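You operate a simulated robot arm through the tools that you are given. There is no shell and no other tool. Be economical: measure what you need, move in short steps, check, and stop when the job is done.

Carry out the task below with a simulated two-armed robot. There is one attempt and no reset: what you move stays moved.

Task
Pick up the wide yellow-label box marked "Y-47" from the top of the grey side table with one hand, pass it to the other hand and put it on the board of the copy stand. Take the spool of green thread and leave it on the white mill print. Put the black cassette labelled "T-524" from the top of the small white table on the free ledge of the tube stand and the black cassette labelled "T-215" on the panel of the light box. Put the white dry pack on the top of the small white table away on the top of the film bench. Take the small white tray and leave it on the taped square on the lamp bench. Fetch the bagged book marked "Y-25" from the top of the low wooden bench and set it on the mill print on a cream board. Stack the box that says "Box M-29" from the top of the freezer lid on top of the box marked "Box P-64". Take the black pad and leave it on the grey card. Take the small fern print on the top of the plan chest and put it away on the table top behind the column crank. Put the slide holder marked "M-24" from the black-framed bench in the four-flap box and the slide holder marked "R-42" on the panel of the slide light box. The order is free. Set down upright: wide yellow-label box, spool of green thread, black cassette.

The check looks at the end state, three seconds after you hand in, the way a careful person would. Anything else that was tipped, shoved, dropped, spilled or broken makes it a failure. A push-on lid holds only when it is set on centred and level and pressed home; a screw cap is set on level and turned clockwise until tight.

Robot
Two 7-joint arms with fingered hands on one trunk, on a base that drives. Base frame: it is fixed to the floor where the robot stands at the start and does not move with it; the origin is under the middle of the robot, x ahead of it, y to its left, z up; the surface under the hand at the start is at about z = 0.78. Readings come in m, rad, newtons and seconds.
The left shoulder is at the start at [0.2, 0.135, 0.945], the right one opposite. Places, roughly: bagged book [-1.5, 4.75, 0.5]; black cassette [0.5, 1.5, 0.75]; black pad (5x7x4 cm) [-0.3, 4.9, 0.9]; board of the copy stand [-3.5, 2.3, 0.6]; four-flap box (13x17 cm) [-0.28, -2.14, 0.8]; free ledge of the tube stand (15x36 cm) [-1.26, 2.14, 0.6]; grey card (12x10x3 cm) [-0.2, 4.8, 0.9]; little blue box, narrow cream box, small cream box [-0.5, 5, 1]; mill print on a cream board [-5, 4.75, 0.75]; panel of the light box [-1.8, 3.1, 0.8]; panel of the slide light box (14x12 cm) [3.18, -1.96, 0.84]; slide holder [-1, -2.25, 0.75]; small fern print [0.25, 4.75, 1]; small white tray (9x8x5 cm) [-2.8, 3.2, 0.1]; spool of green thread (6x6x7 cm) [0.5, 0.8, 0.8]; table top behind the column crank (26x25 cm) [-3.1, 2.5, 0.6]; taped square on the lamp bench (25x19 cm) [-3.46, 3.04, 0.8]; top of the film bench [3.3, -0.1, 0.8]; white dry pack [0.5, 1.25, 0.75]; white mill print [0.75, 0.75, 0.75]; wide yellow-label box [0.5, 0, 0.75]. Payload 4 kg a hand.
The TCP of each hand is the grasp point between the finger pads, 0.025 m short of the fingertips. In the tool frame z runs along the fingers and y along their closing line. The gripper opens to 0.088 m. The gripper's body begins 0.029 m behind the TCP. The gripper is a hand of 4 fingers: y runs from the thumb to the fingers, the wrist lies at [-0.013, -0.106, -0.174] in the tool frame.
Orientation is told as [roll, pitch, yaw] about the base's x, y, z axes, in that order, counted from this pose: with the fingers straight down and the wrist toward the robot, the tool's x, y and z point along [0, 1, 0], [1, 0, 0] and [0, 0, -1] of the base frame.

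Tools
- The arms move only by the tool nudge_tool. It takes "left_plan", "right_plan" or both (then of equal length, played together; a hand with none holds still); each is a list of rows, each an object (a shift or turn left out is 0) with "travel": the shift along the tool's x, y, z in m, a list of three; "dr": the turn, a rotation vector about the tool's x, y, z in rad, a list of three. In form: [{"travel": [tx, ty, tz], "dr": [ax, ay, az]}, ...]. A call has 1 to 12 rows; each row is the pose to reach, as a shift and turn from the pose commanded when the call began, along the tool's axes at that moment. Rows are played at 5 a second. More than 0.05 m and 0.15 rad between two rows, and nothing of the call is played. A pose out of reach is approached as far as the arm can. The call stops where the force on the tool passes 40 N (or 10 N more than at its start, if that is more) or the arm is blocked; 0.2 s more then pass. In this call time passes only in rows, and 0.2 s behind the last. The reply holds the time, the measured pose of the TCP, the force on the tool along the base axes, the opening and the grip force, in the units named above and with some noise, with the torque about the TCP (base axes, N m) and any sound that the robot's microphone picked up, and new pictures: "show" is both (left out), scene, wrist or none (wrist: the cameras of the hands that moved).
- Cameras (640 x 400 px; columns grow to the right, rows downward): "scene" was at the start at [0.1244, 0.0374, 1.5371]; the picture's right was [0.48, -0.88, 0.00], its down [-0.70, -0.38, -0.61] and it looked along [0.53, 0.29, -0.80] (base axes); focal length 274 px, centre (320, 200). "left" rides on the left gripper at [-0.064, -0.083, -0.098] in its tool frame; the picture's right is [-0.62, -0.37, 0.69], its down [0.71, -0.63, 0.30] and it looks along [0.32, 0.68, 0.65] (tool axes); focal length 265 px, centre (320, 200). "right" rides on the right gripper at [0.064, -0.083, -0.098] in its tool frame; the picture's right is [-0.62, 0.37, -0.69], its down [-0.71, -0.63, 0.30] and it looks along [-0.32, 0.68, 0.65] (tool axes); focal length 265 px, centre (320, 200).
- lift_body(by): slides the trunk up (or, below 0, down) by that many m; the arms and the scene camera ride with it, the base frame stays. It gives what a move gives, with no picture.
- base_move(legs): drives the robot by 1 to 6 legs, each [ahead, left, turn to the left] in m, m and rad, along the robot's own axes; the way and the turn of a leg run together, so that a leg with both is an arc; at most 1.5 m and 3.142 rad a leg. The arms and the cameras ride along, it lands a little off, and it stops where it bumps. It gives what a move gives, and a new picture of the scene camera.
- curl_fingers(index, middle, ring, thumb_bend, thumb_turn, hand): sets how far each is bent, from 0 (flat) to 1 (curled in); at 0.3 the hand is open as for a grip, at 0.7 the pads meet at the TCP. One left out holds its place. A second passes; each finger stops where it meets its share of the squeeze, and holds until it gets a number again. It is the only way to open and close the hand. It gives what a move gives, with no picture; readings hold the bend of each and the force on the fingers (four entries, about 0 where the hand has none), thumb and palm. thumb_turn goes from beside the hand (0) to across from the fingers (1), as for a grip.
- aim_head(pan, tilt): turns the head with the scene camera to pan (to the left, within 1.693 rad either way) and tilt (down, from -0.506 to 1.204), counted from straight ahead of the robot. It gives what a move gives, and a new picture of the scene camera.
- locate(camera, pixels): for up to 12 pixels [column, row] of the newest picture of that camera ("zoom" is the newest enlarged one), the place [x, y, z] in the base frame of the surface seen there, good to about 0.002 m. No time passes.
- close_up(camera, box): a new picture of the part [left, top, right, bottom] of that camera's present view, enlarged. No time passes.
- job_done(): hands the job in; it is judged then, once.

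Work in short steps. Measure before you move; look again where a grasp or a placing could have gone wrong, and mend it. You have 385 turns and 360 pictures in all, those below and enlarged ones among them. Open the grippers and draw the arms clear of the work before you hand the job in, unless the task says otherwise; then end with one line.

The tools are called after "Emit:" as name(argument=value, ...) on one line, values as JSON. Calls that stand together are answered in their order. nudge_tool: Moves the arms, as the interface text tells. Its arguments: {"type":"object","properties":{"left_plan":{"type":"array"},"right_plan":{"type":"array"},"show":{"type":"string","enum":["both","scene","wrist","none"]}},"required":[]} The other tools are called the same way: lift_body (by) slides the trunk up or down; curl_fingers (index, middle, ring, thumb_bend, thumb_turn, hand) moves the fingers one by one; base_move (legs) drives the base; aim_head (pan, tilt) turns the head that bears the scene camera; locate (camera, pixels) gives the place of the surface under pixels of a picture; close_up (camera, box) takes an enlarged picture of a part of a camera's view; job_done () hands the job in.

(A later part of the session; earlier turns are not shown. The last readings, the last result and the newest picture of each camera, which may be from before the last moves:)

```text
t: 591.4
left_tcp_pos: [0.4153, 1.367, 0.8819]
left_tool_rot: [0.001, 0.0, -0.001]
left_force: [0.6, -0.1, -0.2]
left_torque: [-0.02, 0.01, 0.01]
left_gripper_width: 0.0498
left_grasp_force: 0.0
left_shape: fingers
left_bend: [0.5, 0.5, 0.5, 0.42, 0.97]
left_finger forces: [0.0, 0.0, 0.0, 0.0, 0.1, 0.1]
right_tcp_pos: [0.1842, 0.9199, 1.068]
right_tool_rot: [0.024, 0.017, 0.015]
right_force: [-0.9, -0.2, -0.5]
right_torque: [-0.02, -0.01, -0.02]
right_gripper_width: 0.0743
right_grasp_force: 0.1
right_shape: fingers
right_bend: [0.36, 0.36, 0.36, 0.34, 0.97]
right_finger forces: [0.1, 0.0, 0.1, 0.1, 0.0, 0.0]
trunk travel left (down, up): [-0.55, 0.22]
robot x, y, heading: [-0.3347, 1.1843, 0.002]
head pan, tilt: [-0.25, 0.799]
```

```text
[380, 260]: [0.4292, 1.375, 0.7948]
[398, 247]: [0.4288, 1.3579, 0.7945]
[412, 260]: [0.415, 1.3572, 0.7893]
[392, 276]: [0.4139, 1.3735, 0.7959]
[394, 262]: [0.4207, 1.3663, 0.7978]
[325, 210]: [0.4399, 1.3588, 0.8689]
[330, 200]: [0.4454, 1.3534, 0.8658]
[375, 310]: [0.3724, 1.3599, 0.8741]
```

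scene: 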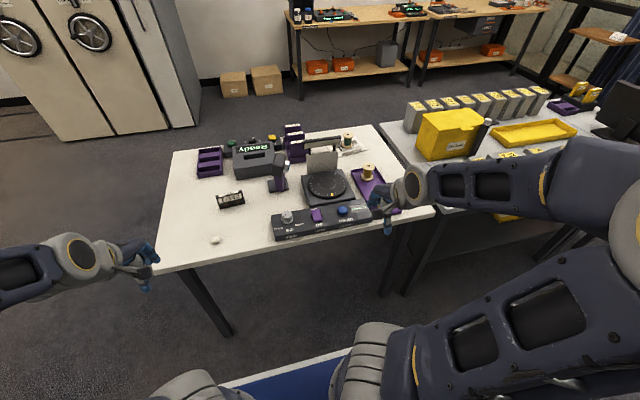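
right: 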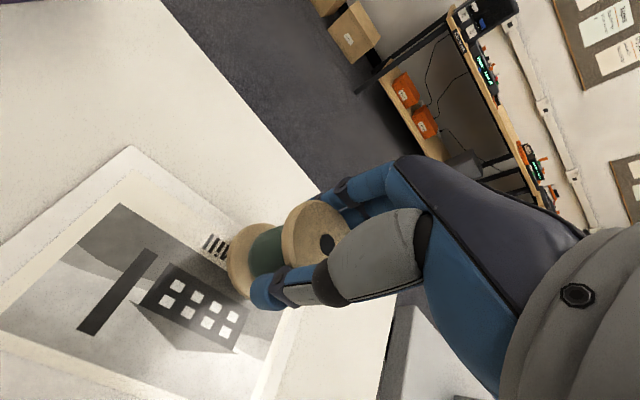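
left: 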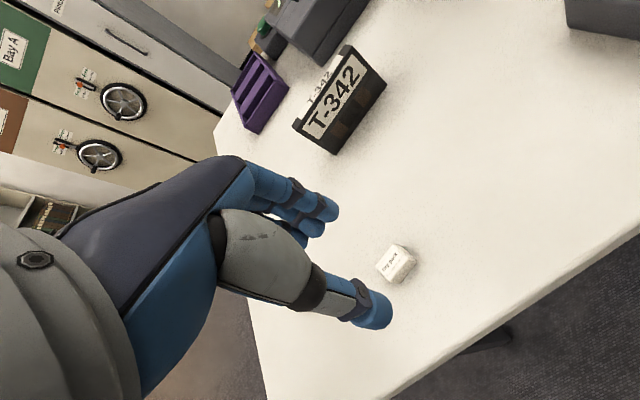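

Pack centre (0.4215,1.366). I align the pinch, descend to z 0.807 and close.

Emit:
nudge_tool(left_plan=[{"travel": [0.006, 0.006, 0.03]}, {"travel": [0.006, 0.006, 0.06]}, {"travel": [0.006, 0.006, 0.075]}], show="none")

Emit:
curl_fingers(hand="left", index=0.8, middle=0.8, ring=0.6, thumb_bend=0.8)

Emit:
nudge_tool(left_plan=[{"travel": [0, 0, -0.03]}, {"travel": [0, 0, -0.07]}], show="wrist")

```text
t: 592.2
left_tcp_pos: [0.4268, 1.3736, 0.8075]
left_tool_rot: [-0.001, -0.009, -0.001]
left_force: [-0.4, -2.1, 19.6]
left_torque: [-0.01, -0.55, -0.03]
left_gripper_width: 0.0498
left_grasp_force: 9.6
left_shape: fingers
left_bend: [0.5, 0.5, 0.5, 0.42, 0.97]
left_finger forces: [6.5, 13.0, 0.0, 0.0, 0.0, 0.1]
right_tcp_pos: [0.1834, 0.9192, 1.0692]
right_tool_rot: [0.025, 0.018, 0.015]
right_force: [-0.8, 0.3, 0.3]
right_torque: [-0.01, 0.03, -0.01]
right_gripper_width: 0.0741
right_grasp_force: 0.0
right_shape: fingers
right_bend: [0.36, 0.36, 0.36, 0.34, 0.97]
right_finger forces: [0.0, 0.0, 0.0, 0.1, 0.0, 0.0]
trunk travel left (down, up): [-0.55, 0.22]
robot x, y, heading: [-0.3355, 1.1844, -0.003]
head pan, tilt: [-0.25, 0.799]
```

```text
t: 593.1
left_tcp_pos: [0.4273, 1.3765, 0.8073]
left_tool_rot: [0.001, -0.007, 0.0]
left_force: [-2.0, 2.1, 12.6]
left_torque: [-0.01, 0.37, -0.02]
left_gripper_width: 0.0126
left_grasp_force: 24.6
left_shape: fingers
left_bend: [0.74, 0.74, 0.6, 0.64, 0.96]
left_finger forces: [10.5, 7.2, 0.0, 0.0, 31.2, 0.1]
right_tcp_pos: [0.1842, 0.9202, 1.067]
right_tool_rot: [0.023, 0.016, 0.016]
right_force: [0.4, -0.6, -0.6]
right_torque: [0.0, -0.01, 0.02]
right_gripper_width: 0.074
right_grasp_force: 0.0
right_shape: fingers
right_bend: [0.36, 0.36, 0.36, 0.34, 0.97]
right_finger forces: [0.0, 0.0, 0.0, 0.1, 0.0, 0.1]
trunk travel left (down, up): [-0.55, 0.22]
robot x, y, heading: [-0.3376, 1.1869, -0.002]
head pan, tilt: [-0.25, 0.799]
stopped (left hand): the force on the tool passed its limit at 40 N (the readings are from after the stop); the commanded pose is now the measured one
```

```text
t: 593.7
left_tcp_pos: [0.4247, 1.3766, 0.8741]
left_tool_rot: [0.001, -0.003, 0.0]
left_force: [0.4, -0.9, -0.1]
left_torque: [-0.02, 0.0, -0.03]
left_gripper_width: 0.0124
left_grasp_force: 17.9
left_shape: fingers
left_bend: [0.74, 0.75, 0.6, 0.64, 0.94]
left_finger forces: [11.5, 6.2, 0.1, 0.0, 17.8, 0.0]
right_tcp_pos: [0.1849, 0.92, 1.0668]
right_tool_rot: [0.023, 0.018, 0.016]
right_force: [-0.4, -0.1, 0.2]
right_torque: [-0.02, 0.03, -0.02]
right_gripper_width: 0.0741
right_grasp_force: 0.1
right_shape: fingers
right_bend: [0.36, 0.36, 0.36, 0.34, 0.97]
right_finger forces: [0.1, 0.1, 0.1, 0.1, 0.0, 0.0]
trunk travel left (down, up): [-0.55, 0.22]
robot x, y, heading: [-0.3342, 1.1861, -0.008]
head pan, tilt: [-0.25, 0.799]
```

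left: 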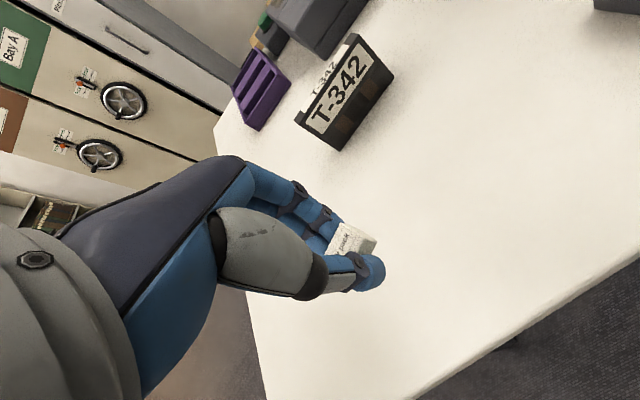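

The dry pack is held. I raise and retract, then drive south toward the slide bench.

Emit:
nudge_tool(left_plan=[{"travel": [0, 0, -0.045]}, {"travel": [0, 0, -0.09]}, {"travel": [0.02, -0.03, -0.13]}, {"travel": [0.04, -0.065, -0.16]}, {"travel": [0.06, -0.1, -0.18]}, {"travel": [0.07, -0.14, -0.18]}, {"travel": [0.08, -0.18, -0.18]}, {"travel": [0.08, -0.21, -0.18]}], show="none")

Emit:
base_move(legs=[[-0.1, 0, -1.57], [1.4, 0.0, 0]])

Emit:
aim_head(pan=-0.2, tilt=0.55)

```text
refused: row 3 steps farther than a row can; nothing moved
```

```text
t: 604.5
left_tcp_pos: [-0.2124, -0.8974, 0.8741]
left_tool_rot: [0.003, -0.003, -1.568]
left_force: [-0.1, -0.3, 0.0]
left_torque: [0.02, 0.01, 0.0]
left_gripper_width: 0.0115
left_grasp_force: 17.1
left_shape: fingers
left_bend: [0.74, 0.75, 0.6, 0.64, 0.94]
left_finger forces: [11.3, 6.0, 0.0, 0.0, 17.3, 0.0]
right_tcp_pos: [-0.6703, -0.6578, 1.0669]
right_tool_rot: [0.025, 0.017, -1.552]
right_force: [-0.1, 0.7, 0.9]
right_torque: [-0.03, -0.02, -0.01]
right_gripper_width: 0.0741
right_grasp_force: 0.0
right_shape: fingers
right_bend: [0.36, 0.36, 0.36, 0.34, 0.97]
right_finger forces: [0.0, 0.0, 0.0, 0.1, 0.0, 0.1]
trunk travel left (down, up): [-0.55, 0.22]
robot x, y, heading: [-0.4058, -0.1398, -1.569]
head pan, tilt: [-0.25, 0.799]
```

scene: 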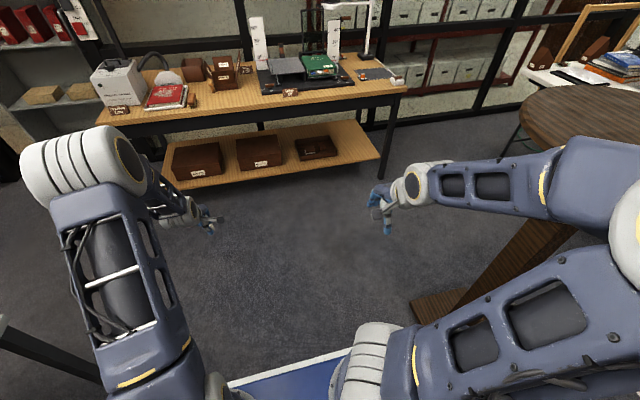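

```text
t: 605.3
left_tcp_pos: [-0.2126, -0.8986, 0.8749]
left_tool_rot: [0.001, -0.004, -1.566]
left_force: [0.9, -0.1, 0.7]
left_torque: [-0.02, 0.01, 0.01]
left_gripper_width: 0.0118
left_grasp_force: 16.9
left_shape: fingers
left_bend: [0.74, 0.75, 0.6, 0.64, 0.94]
left_finger forces: [11.4, 6.0, 0.0, 0.0, 17.3, 0.0]
right_tcp_pos: [-0.6708, -0.6588, 1.0671]
right_tool_rot: [0.024, 0.019, -1.551]
right_force: [0.8, 0.0, -0.2]
right_torque: [0.04, 0.02, 0.0]
right_gripper_width: 0.0738
right_grasp_force: 0.1
right_shape: fingers
right_bend: [0.36, 0.36, 0.36, 0.34, 0.97]
right_finger forces: [0.0, 0.0, 0.0, 0.0, 0.0, 0.0]
trunk travel left (down, up): [-0.55, 0.22]
robot x, y, heading: [-0.404, -0.1402, -1.571]
head pan, tilt: [-0.201, 0.55]
```

scene: 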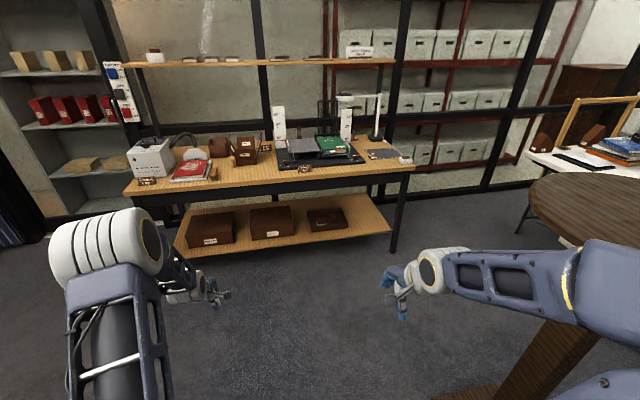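

The retract was refused again, but the arm rode along without contact. I retract it now properly and zoom on the bench.

Emit:
nudge_tool(left_plan=[{"travel": [0.009, -0.027, -0.0225]}, {"travel": [0.018, -0.054, -0.045]}, {"travel": [0.027, -0.081, -0.0675]}, {"travel": [0.036, -0.108, -0.09]}, {"travel": [0.045, -0.135, -0.1125]}, {"travel": [0.054, -0.162, -0.135]}, {"travel": [0.063, -0.189, -0.1575]}, {"travel": [0.07, -0.21, -0.18]}], show="none")

Emit:
locate(camera="scene", pixels=[[310, 155], [250, 155], [380, 155], [405, 160], [400, 245], [150, 160], [300, 170], [560, 190], [530, 180], [480, 390], [140, 195]])

Emit:
close_up(camera="scene", box=[120, 85, 420, 205])

```text
t: 607.1
left_tcp_pos: [-0.1436, -0.6862, 1.0552]
left_tool_rot: [0.002, -0.004, -1.571]
left_force: [-0.3, -0.8, 0.0]
left_torque: [0.0, 0.0, -0.01]
left_gripper_width: 0.0119
left_grasp_force: 17.5
left_shape: fingers
left_bend: [0.74, 0.75, 0.6, 0.64, 0.93]
left_finger forces: [11.2, 6.3, 0.1, 0.1, 17.4, 0.1]
right_tcp_pos: [-0.6707, -0.6568, 1.0686]
right_tool_rot: [0.026, 0.017, -1.552]
right_force: [0.0, 0.5, -0.7]
right_torque: [0.0, 0.01, -0.01]
right_gripper_width: 0.0737
right_grasp_force: 0.1
right_shape: fingers
right_bend: [0.36, 0.36, 0.36, 0.34, 0.97]
right_finger forces: [0.1, 0.0, 0.1, 0.1, 0.1, 0.0]
trunk travel left (down, up): [-0.55, 0.22]
robot x, y, heading: [-0.4096, -0.1383, -1.571]
head pan, tilt: [-0.201, 0.55]
```

```text
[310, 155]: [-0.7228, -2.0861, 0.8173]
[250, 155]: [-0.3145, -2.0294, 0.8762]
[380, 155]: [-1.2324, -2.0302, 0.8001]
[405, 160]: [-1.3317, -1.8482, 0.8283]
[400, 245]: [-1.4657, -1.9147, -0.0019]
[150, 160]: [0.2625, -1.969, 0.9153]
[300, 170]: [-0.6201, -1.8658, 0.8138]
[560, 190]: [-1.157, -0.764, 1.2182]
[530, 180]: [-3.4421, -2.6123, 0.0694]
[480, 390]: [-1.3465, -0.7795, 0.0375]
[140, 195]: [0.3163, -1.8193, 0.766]
```

```text
2.13 times, centred on (270, 145) of scene
```

zoom: 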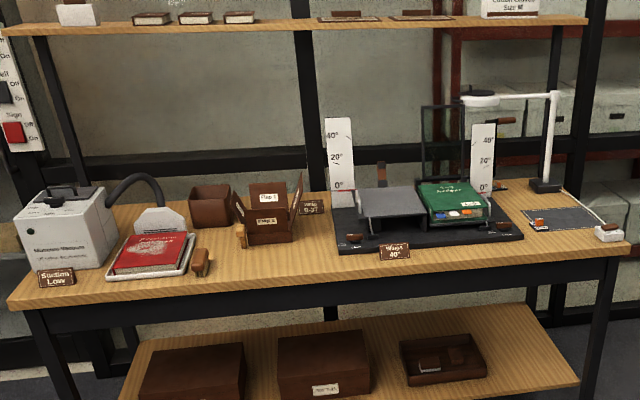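

The bench front is at y≈−1.85. A tall lectern stands at (−1.2,−0.77). I drive closer to the bench, staying clear of it.

Emit:
base_move(legs=[[0.95, 0.0, 0], [0.0, -0.25, 0]])

Emit:
close_up(camera="scene", box=[220, 30, 500, 205])

```text
t: 613.4
left_tcp_pos: [-0.4088, -1.6266, 1.0542]
left_tool_rot: [0.004, -0.004, -1.584]
left_force: [0.2, 1.1, -0.9]
left_torque: [0.01, 0.0, -0.03]
left_gripper_width: 0.0118
left_grasp_force: 17.6
left_shape: fingers
left_bend: [0.74, 0.75, 0.6, 0.64, 0.93]
left_finger forces: [11.1, 6.1, 0.0, 0.0, 17.4, 0.0]
right_tcp_pos: [-0.9365, -1.5903, 1.0676]
right_tool_rot: [0.024, 0.016, -1.567]
right_force: [0.4, 1.1, 0.6]
right_torque: [0.01, 0.02, -0.02]
right_gripper_width: 0.0739
right_grasp_force: 0.0
right_shape: fingers
right_bend: [0.36, 0.36, 0.36, 0.34, 0.97]
right_finger forces: [0.0, 0.1, 0.0, 0.0, 0.1, 0.1]
trunk travel left (down, up): [-0.55, 0.22]
robot x, y, heading: [-0.6621, -1.0763, -1.59]
head pan, tilt: [-0.201, 0.55]
```

scene: 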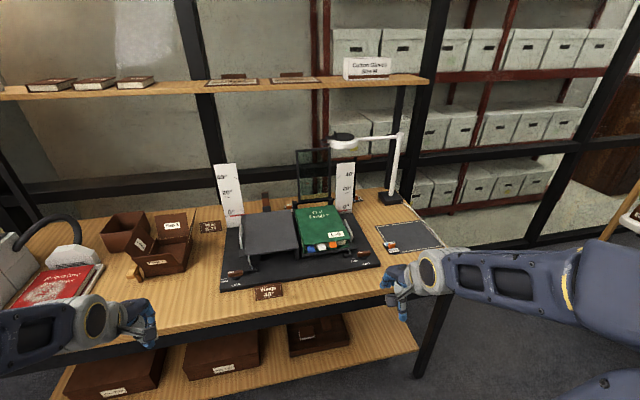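

```text
2.29 times, centred on (360, 118) of scene
```

zoom: 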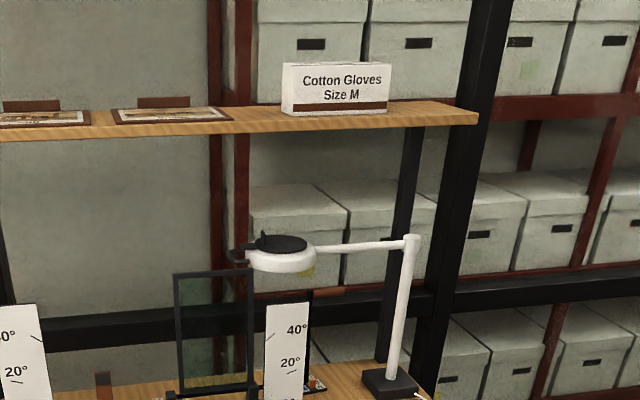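

I look for the slide holders behind the book cradle: raise the trunk for a steeper view and zoom.

Emit:
lift_body(by=0.2)

Emit:
aim_head(pan=-0.25, tilt=0.75)

Emit:
close_up(camera="scene", box=[200, 80, 460, 240])

```text
t: 615.6
left_tcp_pos: [-0.4096, -1.6273, 1.2555]
left_tool_rot: [-0.001, -0.004, -1.582]
left_force: [0.3, -0.8, 0.2]
left_torque: [0.01, 0.01, 0.01]
left_gripper_width: 0.0116
left_grasp_force: 17.2
left_shape: fingers
left_bend: [0.74, 0.75, 0.6, 0.64, 0.93]
left_finger forces: [11.2, 6.2, 0.1, 0.1, 17.4, 0.0]
right_tcp_pos: [-0.936, -1.5902, 1.2673]
right_tool_rot: [0.026, 0.017, -1.566]
right_force: [0.4, 0.1, 1.0]
right_torque: [0.01, -0.01, -0.01]
right_gripper_width: 0.0739
right_grasp_force: 0.1
right_shape: fingers
right_bend: [0.36, 0.36, 0.36, 0.34, 0.97]
right_finger forces: [0.0, 0.1, 0.0, 0.0, 0.0, 0.0]
trunk travel left (down, up): [-0.75, 0.02]
robot x, y, heading: [-0.6599, -1.0755, -1.584]
head pan, tilt: [-0.201, 0.55]
```

```text
t: 616.3
left_tcp_pos: [-0.4082, -1.6265, 1.2541]
left_tool_rot: [0.0, -0.003, -1.583]
left_force: [-0.1, 0.0, -0.2]
left_torque: [-0.01, 0.01, 0.03]
left_gripper_width: 0.0117
left_grasp_force: 16.9
left_shape: fingers
left_bend: [0.74, 0.75, 0.6, 0.64, 0.93]
left_finger forces: [11.2, 6.1, 0.0, 0.1, 17.5, 0.0]
right_tcp_pos: [-0.9364, -1.5902, 1.2674]
right_tool_rot: [0.026, 0.018, -1.567]
right_force: [-0.7, -1.1, -0.9]
right_torque: [-0.02, 0.0, -0.01]
right_gripper_width: 0.074
right_grasp_force: 0.1
right_shape: fingers
right_bend: [0.36, 0.36, 0.36, 0.34, 0.97]
right_finger forces: [0.0, 0.0, 0.1, 0.0, 0.1, 0.0]
trunk travel left (down, up): [-0.75, 0.02]
robot x, y, heading: [-0.6632, -1.0752, -1.585]
head pan, tilt: [-0.25, 0.75]
```

scene: 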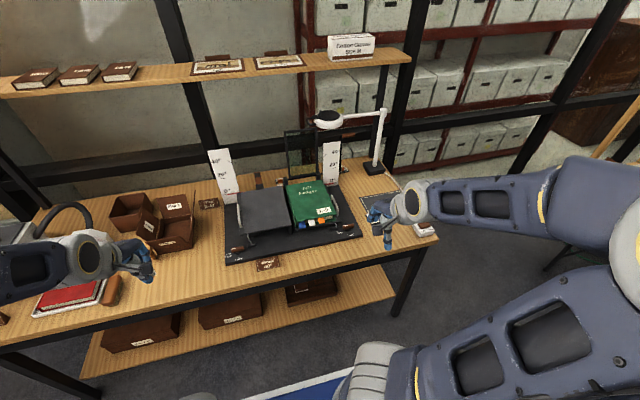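

```text
2.46 times, centred on (330, 160) of scene
```

zoom: 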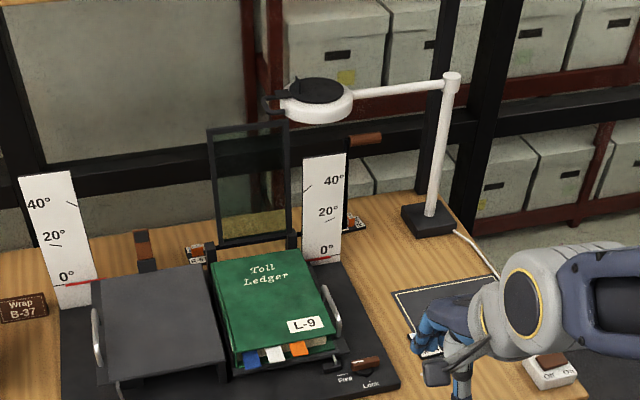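

Small holders with brown tabs show behind the cradle at about (259,180), (281,182) and (344,170). I zoom closely.

Emit:
close_up(camera="scene", box=[245, 155, 305, 200])

Emit:
locate(camera="scene", pixels=[[259, 178], [281, 182], [344, 170], [350, 135], [208, 204], [258, 187], [337, 172]])

Emit:
close_up(camera="scene", box=[325, 125, 375, 185])

```text
8.89 times, centred on (275, 178) of scene
```

zoom: 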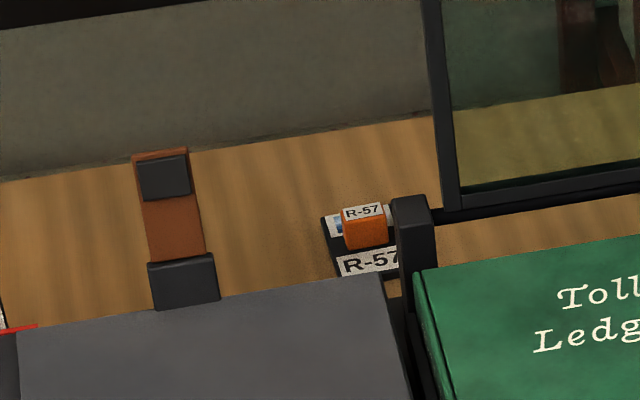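

```text
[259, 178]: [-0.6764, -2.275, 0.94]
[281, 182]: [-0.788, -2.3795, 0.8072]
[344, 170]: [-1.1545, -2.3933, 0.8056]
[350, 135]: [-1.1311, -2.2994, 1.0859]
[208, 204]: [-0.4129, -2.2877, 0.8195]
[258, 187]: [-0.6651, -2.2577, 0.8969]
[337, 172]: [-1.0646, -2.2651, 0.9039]
```

```text
6.67 times, centred on (350, 155) of scene
```

zoom: 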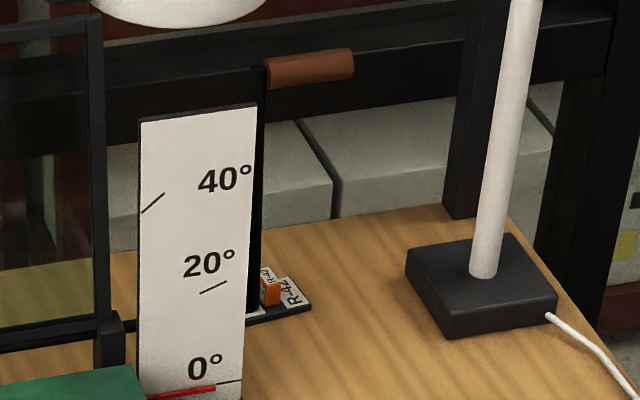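

R-42 peeks out right of the ruler at ≈(−1.154,−2.393,0.805); R-57 is a decoy. I check the lectern's extents on my right before moving closer.

Emit:
aim_head(pan=-1.5, tilt=0.5)

```text
t: 617.7
left_tcp_pos: [-0.4096, -1.6286, 1.2556]
left_tool_rot: [0.0, -0.004, -1.583]
left_force: [-0.1, 0.1, 0.9]
left_torque: [0.02, 0.03, -0.01]
left_gripper_width: 0.0115
left_grasp_force: 17.0
left_shape: fingers
left_bend: [0.74, 0.75, 0.6, 0.64, 0.93]
left_finger forces: [11.3, 6.2, 0.0, 0.0, 17.4, 0.0]
right_tcp_pos: [-0.9371, -1.5909, 1.268]
right_tool_rot: [0.025, 0.017, -1.567]
right_force: [-0.3, -0.6, 0.0]
right_torque: [0.01, -0.01, 0.01]
right_gripper_width: 0.0742
right_grasp_force: 0.0
right_shape: fingers
right_bend: [0.36, 0.36, 0.36, 0.34, 0.97]
right_finger forces: [0.0, 0.1, 0.0, 0.0, 0.0, 0.0]
trunk travel left (down, up): [-0.75, 0.02]
robot x, y, heading: [-0.667, -1.0754, -1.589]
head pan, tilt: [-1.499, 0.499]
```

scene: 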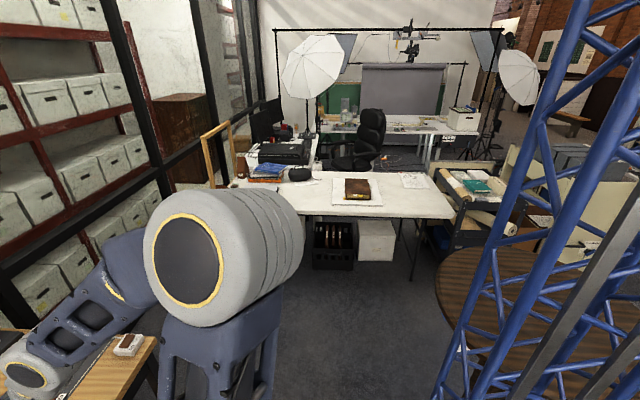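

Emit:
locate(camera="scene", pixels=[[440, 285], [460, 330], [470, 255], [520, 260], [590, 270], [410, 270], [400, 340], [150, 350]])

```text
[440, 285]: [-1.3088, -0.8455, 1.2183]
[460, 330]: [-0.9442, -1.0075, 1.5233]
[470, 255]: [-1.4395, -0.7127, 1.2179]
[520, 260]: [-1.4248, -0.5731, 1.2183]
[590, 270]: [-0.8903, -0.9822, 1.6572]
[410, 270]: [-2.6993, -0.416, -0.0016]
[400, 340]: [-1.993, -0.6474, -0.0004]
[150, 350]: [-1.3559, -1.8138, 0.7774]
```

The lectern is clear of a spot at (−1.0,−1.4). I move there and look at the back of the bench.

Emit:
base_move(legs=[[0.32, -0.33, 0.015]])

Emit:
aim_head(pan=-0.1, tilt=0.85)

```text
t: 620.5
left_tcp_pos: [-0.7292, -1.9399, 1.2546]
left_tool_rot: [0.0, -0.003, -1.559]
left_force: [0.1, 0.5, -0.5]
left_torque: [-0.02, 0.0, -0.02]
left_gripper_width: 0.0117
left_grasp_force: 17.2
left_shape: fingers
left_bend: [0.74, 0.75, 0.6, 0.64, 0.93]
left_finger forces: [11.3, 6.3, 0.0, 0.0, 17.5, 0.1]
right_tcp_pos: [-1.2566, -1.9145, 1.2667]
right_tool_rot: [0.024, 0.019, -1.546]
right_force: [0.6, 0.0, -0.3]
right_torque: [-0.01, 0.02, 0.02]
right_gripper_width: 0.0741
right_grasp_force: 0.0
right_shape: fingers
right_bend: [0.36, 0.36, 0.36, 0.34, 0.97]
right_finger forces: [0.0, 0.0, 0.1, 0.0, 0.0, 0.0]
trunk travel left (down, up): [-0.75, 0.02]
robot x, y, heading: [-0.9945, -1.3931, -1.56]
head pan, tilt: [-1.499, 0.499]
```

scene: 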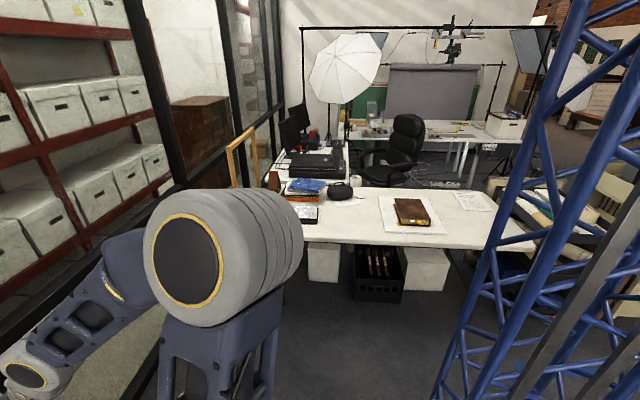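

```text
t: 622.0
left_tcp_pos: [-0.7283, -1.9397, 1.2544]
left_tool_rot: [0.001, -0.005, -1.561]
left_force: [-0.7, -0.2, -0.1]
left_torque: [0.02, 0.02, 0.02]
left_gripper_width: 0.0116
left_grasp_force: 17.2
left_shape: fingers
left_bend: [0.74, 0.75, 0.6, 0.64, 0.93]
left_finger forces: [11.3, 6.2, 0.0, 0.1, 17.3, 0.1]
right_tcp_pos: [-1.2569, -1.9141, 1.2679]
right_tool_rot: [0.025, 0.018, -1.544]
right_force: [0.8, 0.6, -0.3]
right_torque: [-0.01, -0.03, -0.05]
right_gripper_width: 0.074
right_grasp_force: 0.1
right_shape: fingers
right_bend: [0.36, 0.36, 0.36, 0.34, 0.97]
right_finger forces: [0.0, 0.0, 0.0, 0.0, 0.1, 0.1]
trunk travel left (down, up): [-0.75, 0.02]
robot x, y, heading: [-0.9995, -1.3939, -1.559]
head pan, tilt: [-0.099, 0.85]
```

scene: 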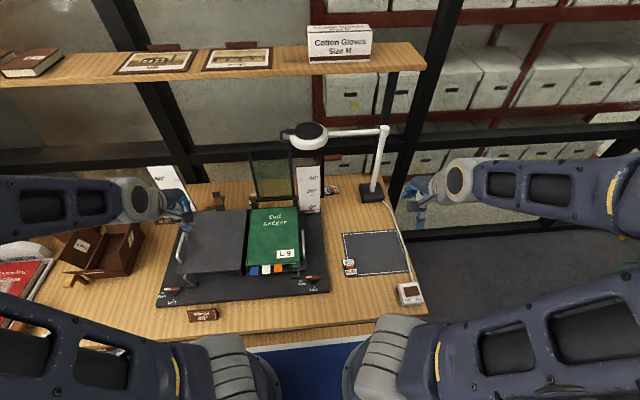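

I see R-42 at (333,190) and another small holder on the pad's edge at (349,265). I zoom on both.

Emit:
close_up(camera="scene", box=[300, 165, 420, 285])

Emit:
locate(camera="zoom", pixels=[[195, 315], [190, 340], [205, 345], [145, 80], [155, 85], [130, 75], [160, 95], [230, 230], [300, 110], [345, 120], [90, 100], [115, 120]])

```text
3.33 times, centred on (360, 225) of scene
```

zoom: 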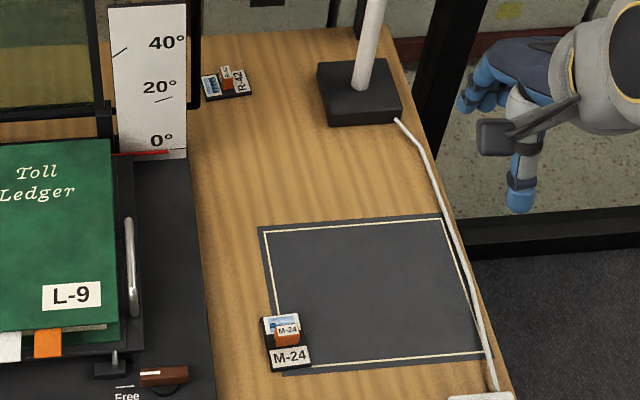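

```text
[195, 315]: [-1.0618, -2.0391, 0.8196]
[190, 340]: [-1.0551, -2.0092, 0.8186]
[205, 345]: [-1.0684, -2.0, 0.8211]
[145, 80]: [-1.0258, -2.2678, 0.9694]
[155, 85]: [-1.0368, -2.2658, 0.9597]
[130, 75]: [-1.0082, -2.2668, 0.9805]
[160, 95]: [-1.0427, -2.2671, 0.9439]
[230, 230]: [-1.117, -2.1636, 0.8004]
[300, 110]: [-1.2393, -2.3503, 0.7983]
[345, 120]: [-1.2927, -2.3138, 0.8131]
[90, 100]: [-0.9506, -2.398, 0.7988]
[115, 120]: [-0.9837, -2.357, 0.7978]
```

M-24 sits on the pad at zoom (287,342); R-42 at (228,84). I locate their tabs.

Emit:
locate(camera="zoom", pixels=[[288, 330], [288, 340], [278, 322], [290, 357], [265, 320], [310, 365], [272, 370], [227, 72], [227, 82], [240, 80], [210, 85], [248, 92]])

Emit:
close_up(camera="scene", box=[335, 245, 375, 285])

```text
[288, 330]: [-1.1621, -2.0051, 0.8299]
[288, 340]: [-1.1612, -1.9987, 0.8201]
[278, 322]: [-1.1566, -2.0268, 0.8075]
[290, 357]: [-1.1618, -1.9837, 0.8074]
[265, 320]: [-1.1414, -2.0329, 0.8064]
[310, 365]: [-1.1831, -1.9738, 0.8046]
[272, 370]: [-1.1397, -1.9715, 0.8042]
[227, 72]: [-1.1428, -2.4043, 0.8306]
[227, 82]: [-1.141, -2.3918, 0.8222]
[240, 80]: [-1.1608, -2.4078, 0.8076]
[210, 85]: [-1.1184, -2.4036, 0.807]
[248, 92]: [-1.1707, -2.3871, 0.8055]
```

```text
10.00 times, centred on (355, 265) of scene
```

zoom: 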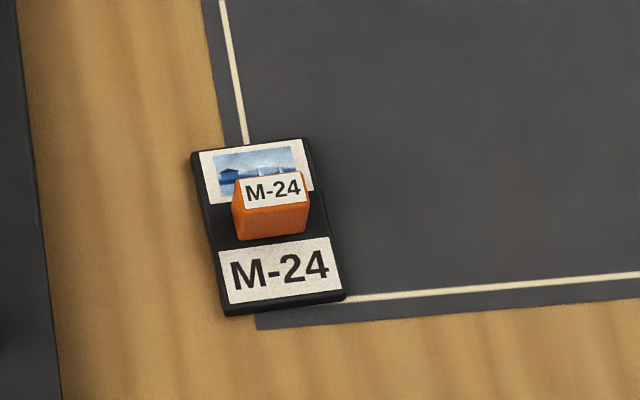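

M-24's orange tab: centre ≈ (−1.162,−2.005), top z 0.83. I lower the trunk 0.2 and bring the right hand above it.

Emit:
lift_body(by=-0.2)

Emit:
nudge_tool(right_plan=[{"travel": [0.022, 0.023, 0], "dr": [-0.018, -0.025, 0.02]}, {"travel": [0.044, 0.047, 0], "dr": [-0.018, -0.025, 0.02]}, {"travel": [0.066, 0.07, 0], "dr": [-0.018, -0.025, 0.02]}, {"travel": [0.0886, 0.0934, 0], "dr": [-0.018, -0.025, 0.02]}, {"travel": [0.0886, 0.0934, 0.045], "dr": [-0.018, -0.025, 0.02]}, {"travel": [0.0886, 0.0934, 0.09], "dr": [-0.018, -0.025, 0.02]}, {"travel": [0.0886, 0.0934, 0.135], "dr": [-0.018, -0.025, 0.02]}, {"travel": [0.0886, 0.0934, 0.165], "dr": [-0.018, -0.025, 0.02]}], show="none")

Emit:
curl_fingers(hand="right", index=0.5, middle=0.5, ring=0.45, thumb_bend=0.45)

Emit:
close_up(camera="right", box=[140, 100, 460, 380])

```text
t: 624.2
left_tcp_pos: [-0.7291, -1.9395, 1.0551]
left_tool_rot: [0.0, -0.004, -1.561]
left_force: [0.1, 0.2, -0.4]
left_torque: [0.01, -0.01, 0.05]
left_gripper_width: 0.0117
left_grasp_force: 17.1
left_shape: fingers
left_bend: [0.74, 0.75, 0.6, 0.64, 0.93]
left_finger forces: [11.2, 6.2, 0.0, 0.0, 17.3, 0.0]
right_tcp_pos: [-1.2571, -1.9142, 1.0662]
right_tool_rot: [0.024, 0.018, -1.546]
right_force: [-0.3, -0.3, -1.0]
right_torque: [-0.01, 0.01, -0.01]
right_gripper_width: 0.074
right_grasp_force: 0.0
right_shape: fingers
right_bend: [0.36, 0.36, 0.36, 0.34, 0.97]
right_finger forces: [0.1, 0.0, 0.1, 0.0, 0.0, 0.0]
trunk travel left (down, up): [-0.55, 0.22]
robot x, y, heading: [-0.9968, -1.3917, -1.562]
head pan, tilt: [-0.099, 0.85]
```

```text
t: 626.0
left_tcp_pos: [-0.7292, -1.9393, 1.055]
left_tool_rot: [0.002, -0.003, -1.561]
left_force: [-0.3, -0.3, -0.2]
left_torque: [-0.02, -0.01, 0.03]
left_gripper_width: 0.0117
left_grasp_force: 17.4
left_shape: fingers
left_bend: [0.74, 0.75, 0.6, 0.64, 0.93]
left_finger forces: [11.3, 6.3, 0.0, 0.0, 17.7, 0.0]
right_tcp_pos: [-1.1603, -2.0012, 0.9048]
right_tool_rot: [-0.002, -0.002, -1.564]
right_force: [0.2, 0.2, 1.1]
right_torque: [0.01, -0.03, 0.01]
right_gripper_width: 0.0741
right_grasp_force: 0.1
right_shape: fingers
right_bend: [0.36, 0.36, 0.36, 0.34, 0.98]
right_finger forces: [0.0, 0.0, 0.0, 0.1, 0.1, 0.0]
trunk travel left (down, up): [-0.55, 0.22]
robot x, y, heading: [-0.9968, -1.3887, -1.563]
head pan, tilt: [-0.099, 0.85]
```

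```text
t: 627.0
left_tcp_pos: [-0.7303, -1.9398, 1.0562]
left_tool_rot: [0.001, -0.004, -1.561]
left_force: [0.4, -0.2, 0.4]
left_torque: [-0.01, 0.0, -0.02]
left_gripper_width: 0.0115
left_grasp_force: 17.3
left_shape: fingers
left_bend: [0.74, 0.75, 0.6, 0.64, 0.93]
left_finger forces: [11.2, 6.2, 0.0, 0.1, 17.5, 0.0]
right_tcp_pos: [-1.1609, -2.0026, 0.9038]
right_tool_rot: [-0.001, -0.001, -1.565]
right_force: [0.5, 0.3, 0.2]
right_torque: [0.03, 0.0, 0.0]
right_gripper_width: 0.0476
right_grasp_force: 0.1
right_shape: fingers
right_bend: [0.5, 0.5, 0.45, 0.45, 0.98]
right_finger forces: [0.0, 0.0, 0.1, 0.0, 0.0, 0.1]
trunk travel left (down, up): [-0.55, 0.22]
robot x, y, heading: [-0.9978, -1.3938, -1.561]
head pan, tilt: [-0.099, 0.85]
```

```text
1.43 times, centred on (300, 240) of right
```

zoom: 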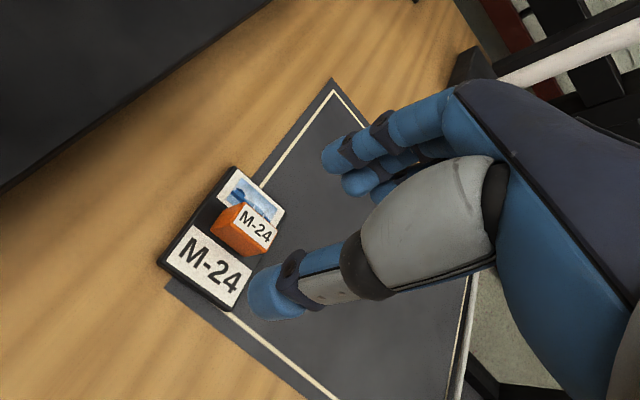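

I locate the tab and fingertips here.

Emit:
locate(camera="zoom", pixels=[[243, 210], [272, 230], [267, 248], [238, 226], [255, 228], [230, 235], [330, 155], [350, 185], [262, 295]])

```text
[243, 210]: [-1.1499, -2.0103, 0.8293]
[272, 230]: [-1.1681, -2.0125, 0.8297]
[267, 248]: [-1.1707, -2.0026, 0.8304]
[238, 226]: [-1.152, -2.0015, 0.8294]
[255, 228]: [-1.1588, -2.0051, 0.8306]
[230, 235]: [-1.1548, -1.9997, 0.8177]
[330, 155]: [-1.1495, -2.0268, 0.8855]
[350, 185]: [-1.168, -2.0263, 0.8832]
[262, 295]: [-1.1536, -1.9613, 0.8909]
```

I align and descend to TCP z≈0.840, then pinch the tab.

Emit:
nudge_tool(right_plan=[{"travel": [-0.005, 0.004, 0.03]}, {"travel": [-0.005, 0.004, 0.055]}, {"travel": [-0.005, 0.004, 0.064]}], show="none")

Emit:
curl_fingers(hand="right", index=0.78, middle=0.78, ring=0.6, thumb_bend=0.78)

Emit:
nudge_tool(right_plan=[{"travel": [0, 0, -0.03]}, {"travel": [0, 0, -0.07]}, {"travel": [0, 0, -0.11]}], show="wrist")

```text
t: 627.8
left_tcp_pos: [-0.7296, -1.9396, 1.0557]
left_tool_rot: [-0.001, -0.003, -1.56]
left_force: [0.4, 0.4, -0.7]
left_torque: [-0.01, 0.06, 0.0]
left_gripper_width: 0.0118
left_grasp_force: 17.9
left_shape: fingers
left_bend: [0.74, 0.75, 0.6, 0.64, 0.93]
left_finger forces: [11.2, 6.4, 0.1, 0.0, 17.5, 0.1]
right_tcp_pos: [-1.1671, -2.0046, 0.8394]
right_tool_rot: [-0.002, -0.001, -1.566]
right_force: [-0.4, 0.7, -0.6]
right_torque: [0.0, 0.0, 0.02]
right_gripper_width: 0.0476
right_grasp_force: 0.1
right_shape: fingers
right_bend: [0.5, 0.5, 0.45, 0.45, 0.98]
right_finger forces: [0.0, 0.1, 0.1, 0.0, 0.1, 0.1]
trunk travel left (down, up): [-0.55, 0.22]
robot x, y, heading: [-0.9959, -1.3915, -1.565]
head pan, tilt: [-0.099, 0.85]
```

```text
t: 628.8
left_tcp_pos: [-0.7292, -1.9398, 1.0551]
left_tool_rot: [0.0, -0.003, -1.56]
left_force: [1.2, 0.1, 0.5]
left_torque: [0.0, 0.02, -0.04]
left_gripper_width: 0.0115
left_grasp_force: 16.9
left_shape: fingers
left_bend: [0.74, 0.75, 0.6, 0.64, 0.93]
left_finger forces: [11.2, 6.4, 0.0, 0.1, 17.4, 0.0]
right_tcp_pos: [-1.1663, -2.0058, 0.8389]
right_tool_rot: [-0.001, 0.0, -1.565]
right_force: [-0.6, 0.5, 1.6]
right_torque: [0.09, 0.01, 0.03]
right_gripper_width: 0.0073
right_grasp_force: 16.0
right_shape: fingers
right_bend: [0.75, 0.76, 0.6, 0.64, 0.95]
right_finger forces: [8.5, 7.4, 1.2, 0.0, 15.3, 0.1]
trunk travel left (down, up): [-0.55, 0.22]
robot x, y, heading: [-0.9995, -1.3935, -1.559]
head pan, tilt: [-0.099, 0.85]
```

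```text
t: 629.6
left_tcp_pos: [-0.7296, -1.9407, 1.0537]
left_tool_rot: [0.0, -0.002, -1.56]
left_force: [0.5, 0.2, 0.3]
left_torque: [0.02, 0.01, 0.02]
left_gripper_width: 0.0117
left_grasp_force: 17.6
left_shape: fingers
left_bend: [0.74, 0.75, 0.6, 0.64, 0.93]
left_finger forces: [11.2, 6.3, 0.0, 0.1, 17.5, 0.1]
right_tcp_pos: [-1.1683, -2.0068, 0.9469]
right_tool_rot: [-0.002, 0.0, -1.565]
right_force: [-0.4, -0.5, -0.8]
right_torque: [-0.02, 0.0, -0.02]
right_gripper_width: 0.0074
right_grasp_force: 12.5
right_shape: fingers
right_bend: [0.76, 0.78, 0.6, 0.66, 0.95]
right_finger forces: [10.1, 2.3, 0.2, 0.0, 12.2, 0.0]
trunk travel left (down, up): [-0.55, 0.22]
robot x, y, heading: [-0.9945, -1.394, -1.56]
head pan, tilt: [-0.099, 0.85]
```

right: 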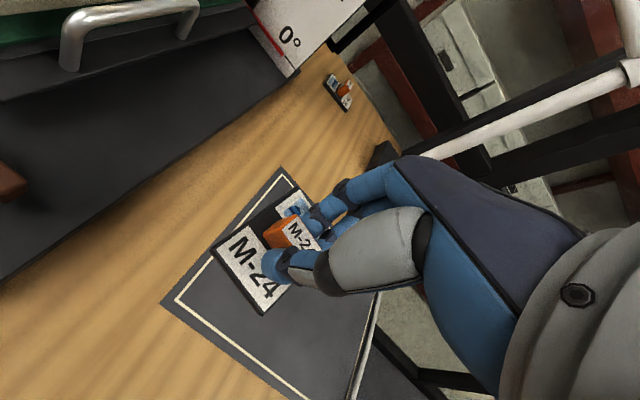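

M-24 is held. I raise it and slide left to the four-flap box.

Emit:
nudge_tool(right_plan=[{"travel": [0, -0.01, -0.04]}, {"travel": [0, -0.03, -0.08]}, {"travel": [0, -0.05, -0.12]}], show="none")

Emit:
base_move(legs=[[-0.05, 0.88, 0]])

Emit:
aim_head(pan=-0.15, tilt=0.85)

```text
t: 630.6
left_tcp_pos: [-0.7282, -1.9393, 1.0555]
left_tool_rot: [0.0, -0.004, -1.56]
left_force: [-0.8, -0.5, 0.2]
left_torque: [-0.02, 0.01, 0.03]
left_gripper_width: 0.0114
left_grasp_force: 17.3
left_shape: fingers
left_bend: [0.74, 0.75, 0.6, 0.64, 0.93]
left_finger forces: [11.2, 6.3, 0.0, 0.0, 17.5, 0.1]
right_tcp_pos: [-1.1291, -1.9605, 1.0368]
right_tool_rot: [0.002, 0.062, -1.467]
right_force: [0.0, 0.4, -0.5]
right_torque: [-0.01, 0.04, -0.01]
right_gripper_width: 0.0069
right_grasp_force: 11.8
right_shape: fingers
right_bend: [0.76, 0.78, 0.6, 0.67, 0.95]
right_finger forces: [10.6, 1.1, 0.0, 0.0, 11.6, 0.0]
right hand out of reach, approached as far as the arm can: row 3
trunk travel left (down, up): [-0.55, 0.22]
robot x, y, heading: [-0.9969, -1.3942, -1.569]
head pan, tilt: [-0.099, 0.85]
stopped in row 3 (right hand): the arm was blocked; the commanded pose is now the measured one
```

```text
t: 635.3
left_tcp_pos: [0.1625, -1.8866, 1.0559]
left_tool_rot: [0.002, -0.003, -1.568]
left_force: [-0.6, 1.1, 0.4]
left_torque: [0.02, 0.0, -0.02]
left_gripper_width: 0.0117
left_grasp_force: 17.7
left_shape: fingers
left_bend: [0.74, 0.75, 0.6, 0.64, 0.93]
left_finger forces: [11.2, 6.3, 0.1, 0.0, 17.6, 0.0]
right_tcp_pos: [-0.2405, -1.9058, 1.0362]
right_tool_rot: [0.002, 0.064, -1.475]
right_force: [0.2, -0.7, -0.7]
right_torque: [-0.01, -0.04, 0.0]
right_gripper_width: 0.0068
right_grasp_force: 11.6
right_shape: fingers
right_bend: [0.76, 0.78, 0.6, 0.67, 0.95]
right_finger forces: [10.7, 1.0, 0.0, 0.1, 11.5, 0.0]
trunk travel left (down, up): [-0.55, 0.22]
robot x, y, heading: [-0.1041, -1.3445, -1.568]
head pan, tilt: [-0.099, 0.85]
```

scene: 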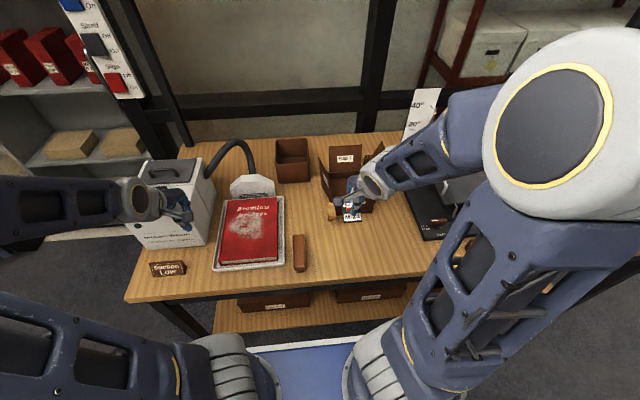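

```text
t: 635.9
left_tcp_pos: [0.162, -1.8872, 1.0558]
left_tool_rot: [0.001, -0.004, -1.567]
left_force: [0.1, 0.3, -0.3]
left_torque: [-0.02, 0.02, 0.02]
left_gripper_width: 0.0115
left_grasp_force: 17.6
left_shape: fingers
left_bend: [0.74, 0.75, 0.6, 0.64, 0.93]
left_finger forces: [11.3, 6.4, 0.1, 0.1, 17.5, 0.0]
right_tcp_pos: [-0.2392, -1.9069, 1.0381]
right_tool_rot: [0.0, 0.062, -1.474]
right_force: [-0.7, -0.9, -1.2]
right_torque: [-0.04, 0.01, 0.02]
right_gripper_width: 0.0071
right_grasp_force: 11.7
right_shape: fingers
right_bend: [0.76, 0.78, 0.6, 0.67, 0.95]
right_finger forces: [10.6, 1.0, 0.0, 0.0, 11.5, 0.0]
trunk travel left (down, up): [-0.55, 0.22]
robot x, y, heading: [-0.0987, -1.3379, -1.573]
head pan, tilt: [-0.15, 0.85]
```

scene: 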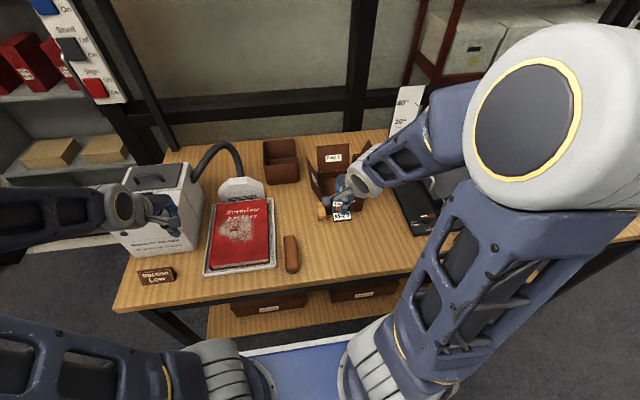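

I zoom on the four-flap box beneath the hand.

Emit:
close_up(camera="scene", box=[290, 125, 410, 235])

Emit:
locate(camera="zoom", pixels=[[155, 90], [225, 85], [215, 70], [120, 145], [135, 185], [150, 115], [235, 230], [165, 240], [200, 150], [300, 170], [270, 125], [185, 265]])

```text
3.64 times, centred on (350, 180) of scene
```

zoom: 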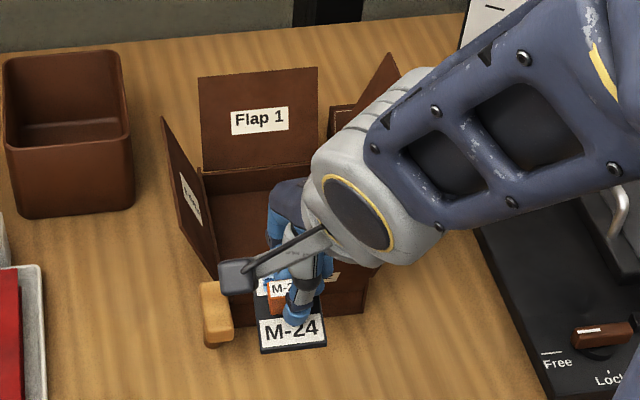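

```text
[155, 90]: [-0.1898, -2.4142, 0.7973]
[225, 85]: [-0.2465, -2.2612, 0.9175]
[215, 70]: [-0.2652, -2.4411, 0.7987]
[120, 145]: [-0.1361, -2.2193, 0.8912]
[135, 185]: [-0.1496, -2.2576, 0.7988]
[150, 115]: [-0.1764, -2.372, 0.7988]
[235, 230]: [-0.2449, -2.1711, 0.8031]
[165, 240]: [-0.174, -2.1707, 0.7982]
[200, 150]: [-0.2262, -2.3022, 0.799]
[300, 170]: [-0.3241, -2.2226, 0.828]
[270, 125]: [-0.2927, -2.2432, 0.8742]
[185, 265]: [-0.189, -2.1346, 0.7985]
```

I check the front wall height and right flap.

Emit:
locate(camera="zoom", pixels=[[345, 300], [350, 280], [335, 272], [240, 300], [385, 60], [345, 115], [185, 200], [165, 125], [250, 180], [215, 290]])

```text
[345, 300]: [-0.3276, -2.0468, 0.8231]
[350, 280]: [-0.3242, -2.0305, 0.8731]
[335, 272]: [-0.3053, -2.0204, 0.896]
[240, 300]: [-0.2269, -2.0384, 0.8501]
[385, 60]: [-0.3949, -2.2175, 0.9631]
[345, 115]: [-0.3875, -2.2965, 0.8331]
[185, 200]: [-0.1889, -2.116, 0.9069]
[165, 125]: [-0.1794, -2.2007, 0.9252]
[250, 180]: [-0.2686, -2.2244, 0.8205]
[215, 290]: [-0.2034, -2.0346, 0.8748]
```

All four flaps stand up (front top z≈0.9), inside floor z≈0.80, centre (−0.28,−2.14). I move above the centre at safe height.

Emit:
nudge_tool(right_plan=[{"travel": [-0.012, 0.04, -0.01], "dr": [-0.02, 0, 0.03]}, {"travel": [-0.024, 0.08, -0.02], "dr": [-0.04, 0, 0.06]}, {"travel": [-0.036, 0.12, -0.02], "dr": [-0.062, 0, 0.097]}, {"travel": [-0.047, 0.16, -0.02], "dr": [-0.062, 0, 0.097]}, {"travel": [-0.058, 0.2, -0.02], "dr": [-0.062, 0, 0.097]}, {"travel": [-0.0665, 0.2296, -0.01], "dr": [-0.062, 0, 0.097]}], show="both")

```text
t: 637.3
left_tcp_pos: [0.162, -1.8878, 1.0546]
left_tool_rot: [0.004, -0.005, -1.565]
left_force: [-0.5, -0.7, -0.2]
left_torque: [-0.01, 0.02, -0.03]
left_gripper_width: 0.0115
left_grasp_force: 17.5
left_shape: fingers
left_bend: [0.74, 0.75, 0.6, 0.64, 0.93]
left_finger forces: [11.2, 6.3, 0.0, 0.1, 17.5, 0.1]
right_tcp_pos: [-0.283, -2.1424, 1.0329]
right_tool_rot: [-0.002, 0.002, -1.572]
right_force: [0.2, -0.7, -0.4]
right_torque: [0.02, 0.0, -0.02]
right_gripper_width: 0.0071
right_grasp_force: 11.3
right_shape: fingers
right_bend: [0.76, 0.78, 0.6, 0.67, 0.95]
right_finger forces: [10.6, 0.9, 0.0, 0.1, 11.5, 0.0]
trunk travel left (down, up): [-0.55, 0.22]
robot x, y, heading: [-0.0999, -1.3379, -1.575]
head pan, tilt: [-0.15, 0.85]
```

scene: 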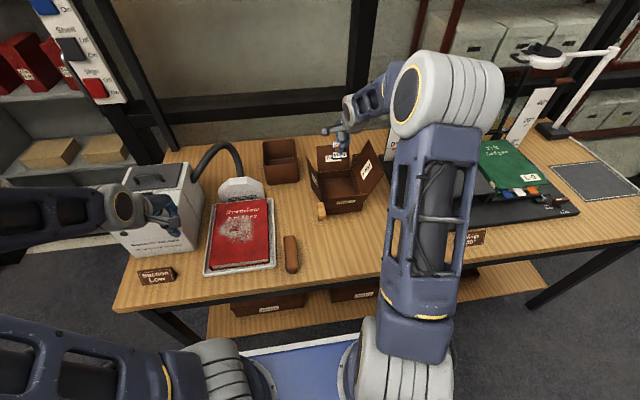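
right: 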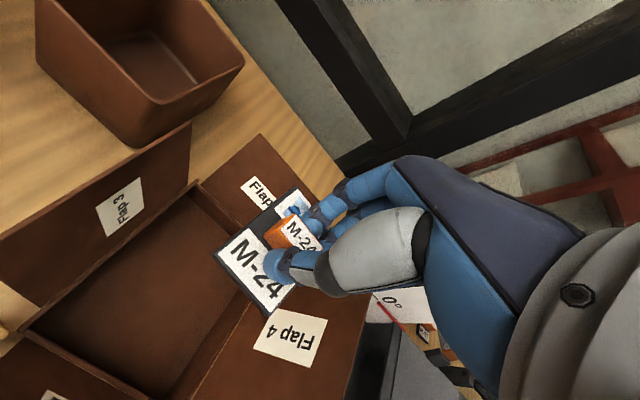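

I measure the box floor corners from the wrist view.

Emit:
locate(camera="right", pixels=[[185, 205], [55, 320], [165, 385], [235, 290], [140, 300], [120, 160], [330, 345], [265, 150]])

```text
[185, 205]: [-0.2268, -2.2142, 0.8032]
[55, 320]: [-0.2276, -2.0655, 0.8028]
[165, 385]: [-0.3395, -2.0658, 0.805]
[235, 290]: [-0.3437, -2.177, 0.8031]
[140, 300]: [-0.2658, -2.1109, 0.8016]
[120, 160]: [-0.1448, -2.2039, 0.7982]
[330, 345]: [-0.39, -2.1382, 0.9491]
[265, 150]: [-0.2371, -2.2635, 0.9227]
```

Perfectly centred. I lower M-24 into the box.

Emit:
nudge_tool(right_plan=[{"travel": [0, 0, 0.045]}, {"travel": [0, 0, 0.09]}, {"travel": [0, 0, 0.135]}, {"travel": [0, 0, 0.175]}, {"travel": [0, 0, 0.19]}, {"travel": [0, 0, 0.195]}], show="wrist")

```text
t: 638.7
left_tcp_pos: [0.1621, -1.8871, 1.0556]
left_tool_rot: [0.003, -0.004, -1.566]
left_force: [0.2, 0.1, -0.2]
left_torque: [0.01, 0.01, -0.02]
left_gripper_width: 0.0114
left_grasp_force: 16.8
left_shape: fingers
left_bend: [0.74, 0.75, 0.6, 0.64, 0.93]
left_finger forces: [11.1, 6.3, 0.0, 0.1, 17.5, 0.0]
right_tcp_pos: [-0.2842, -2.1397, 0.8385]
right_tool_rot: [-0.001, 0.001, -1.572]
right_force: [-0.4, -0.7, 2.4]
right_torque: [0.09, -0.02, 0.0]
right_gripper_width: 0.0072
right_grasp_force: 11.4
right_shape: fingers
right_bend: [0.76, 0.78, 0.6, 0.69, 0.96]
right_finger forces: [9.7, 2.0, 0.1, 0.0, 11.1, 0.0]
trunk travel left (down, up): [-0.55, 0.22]
robot x, y, heading: [-0.1001, -1.3385, -1.57]
head pan, tilt: [-0.15, 0.85]
```

right: 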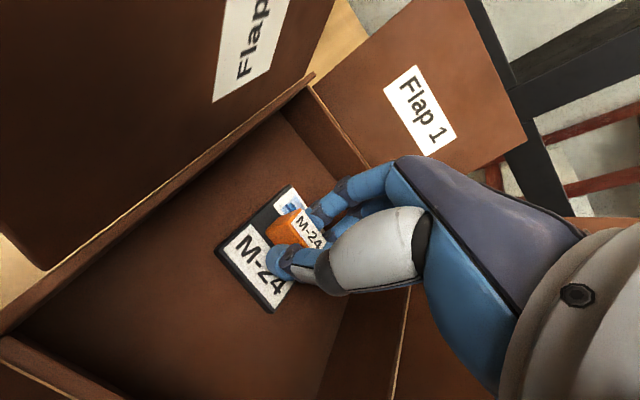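

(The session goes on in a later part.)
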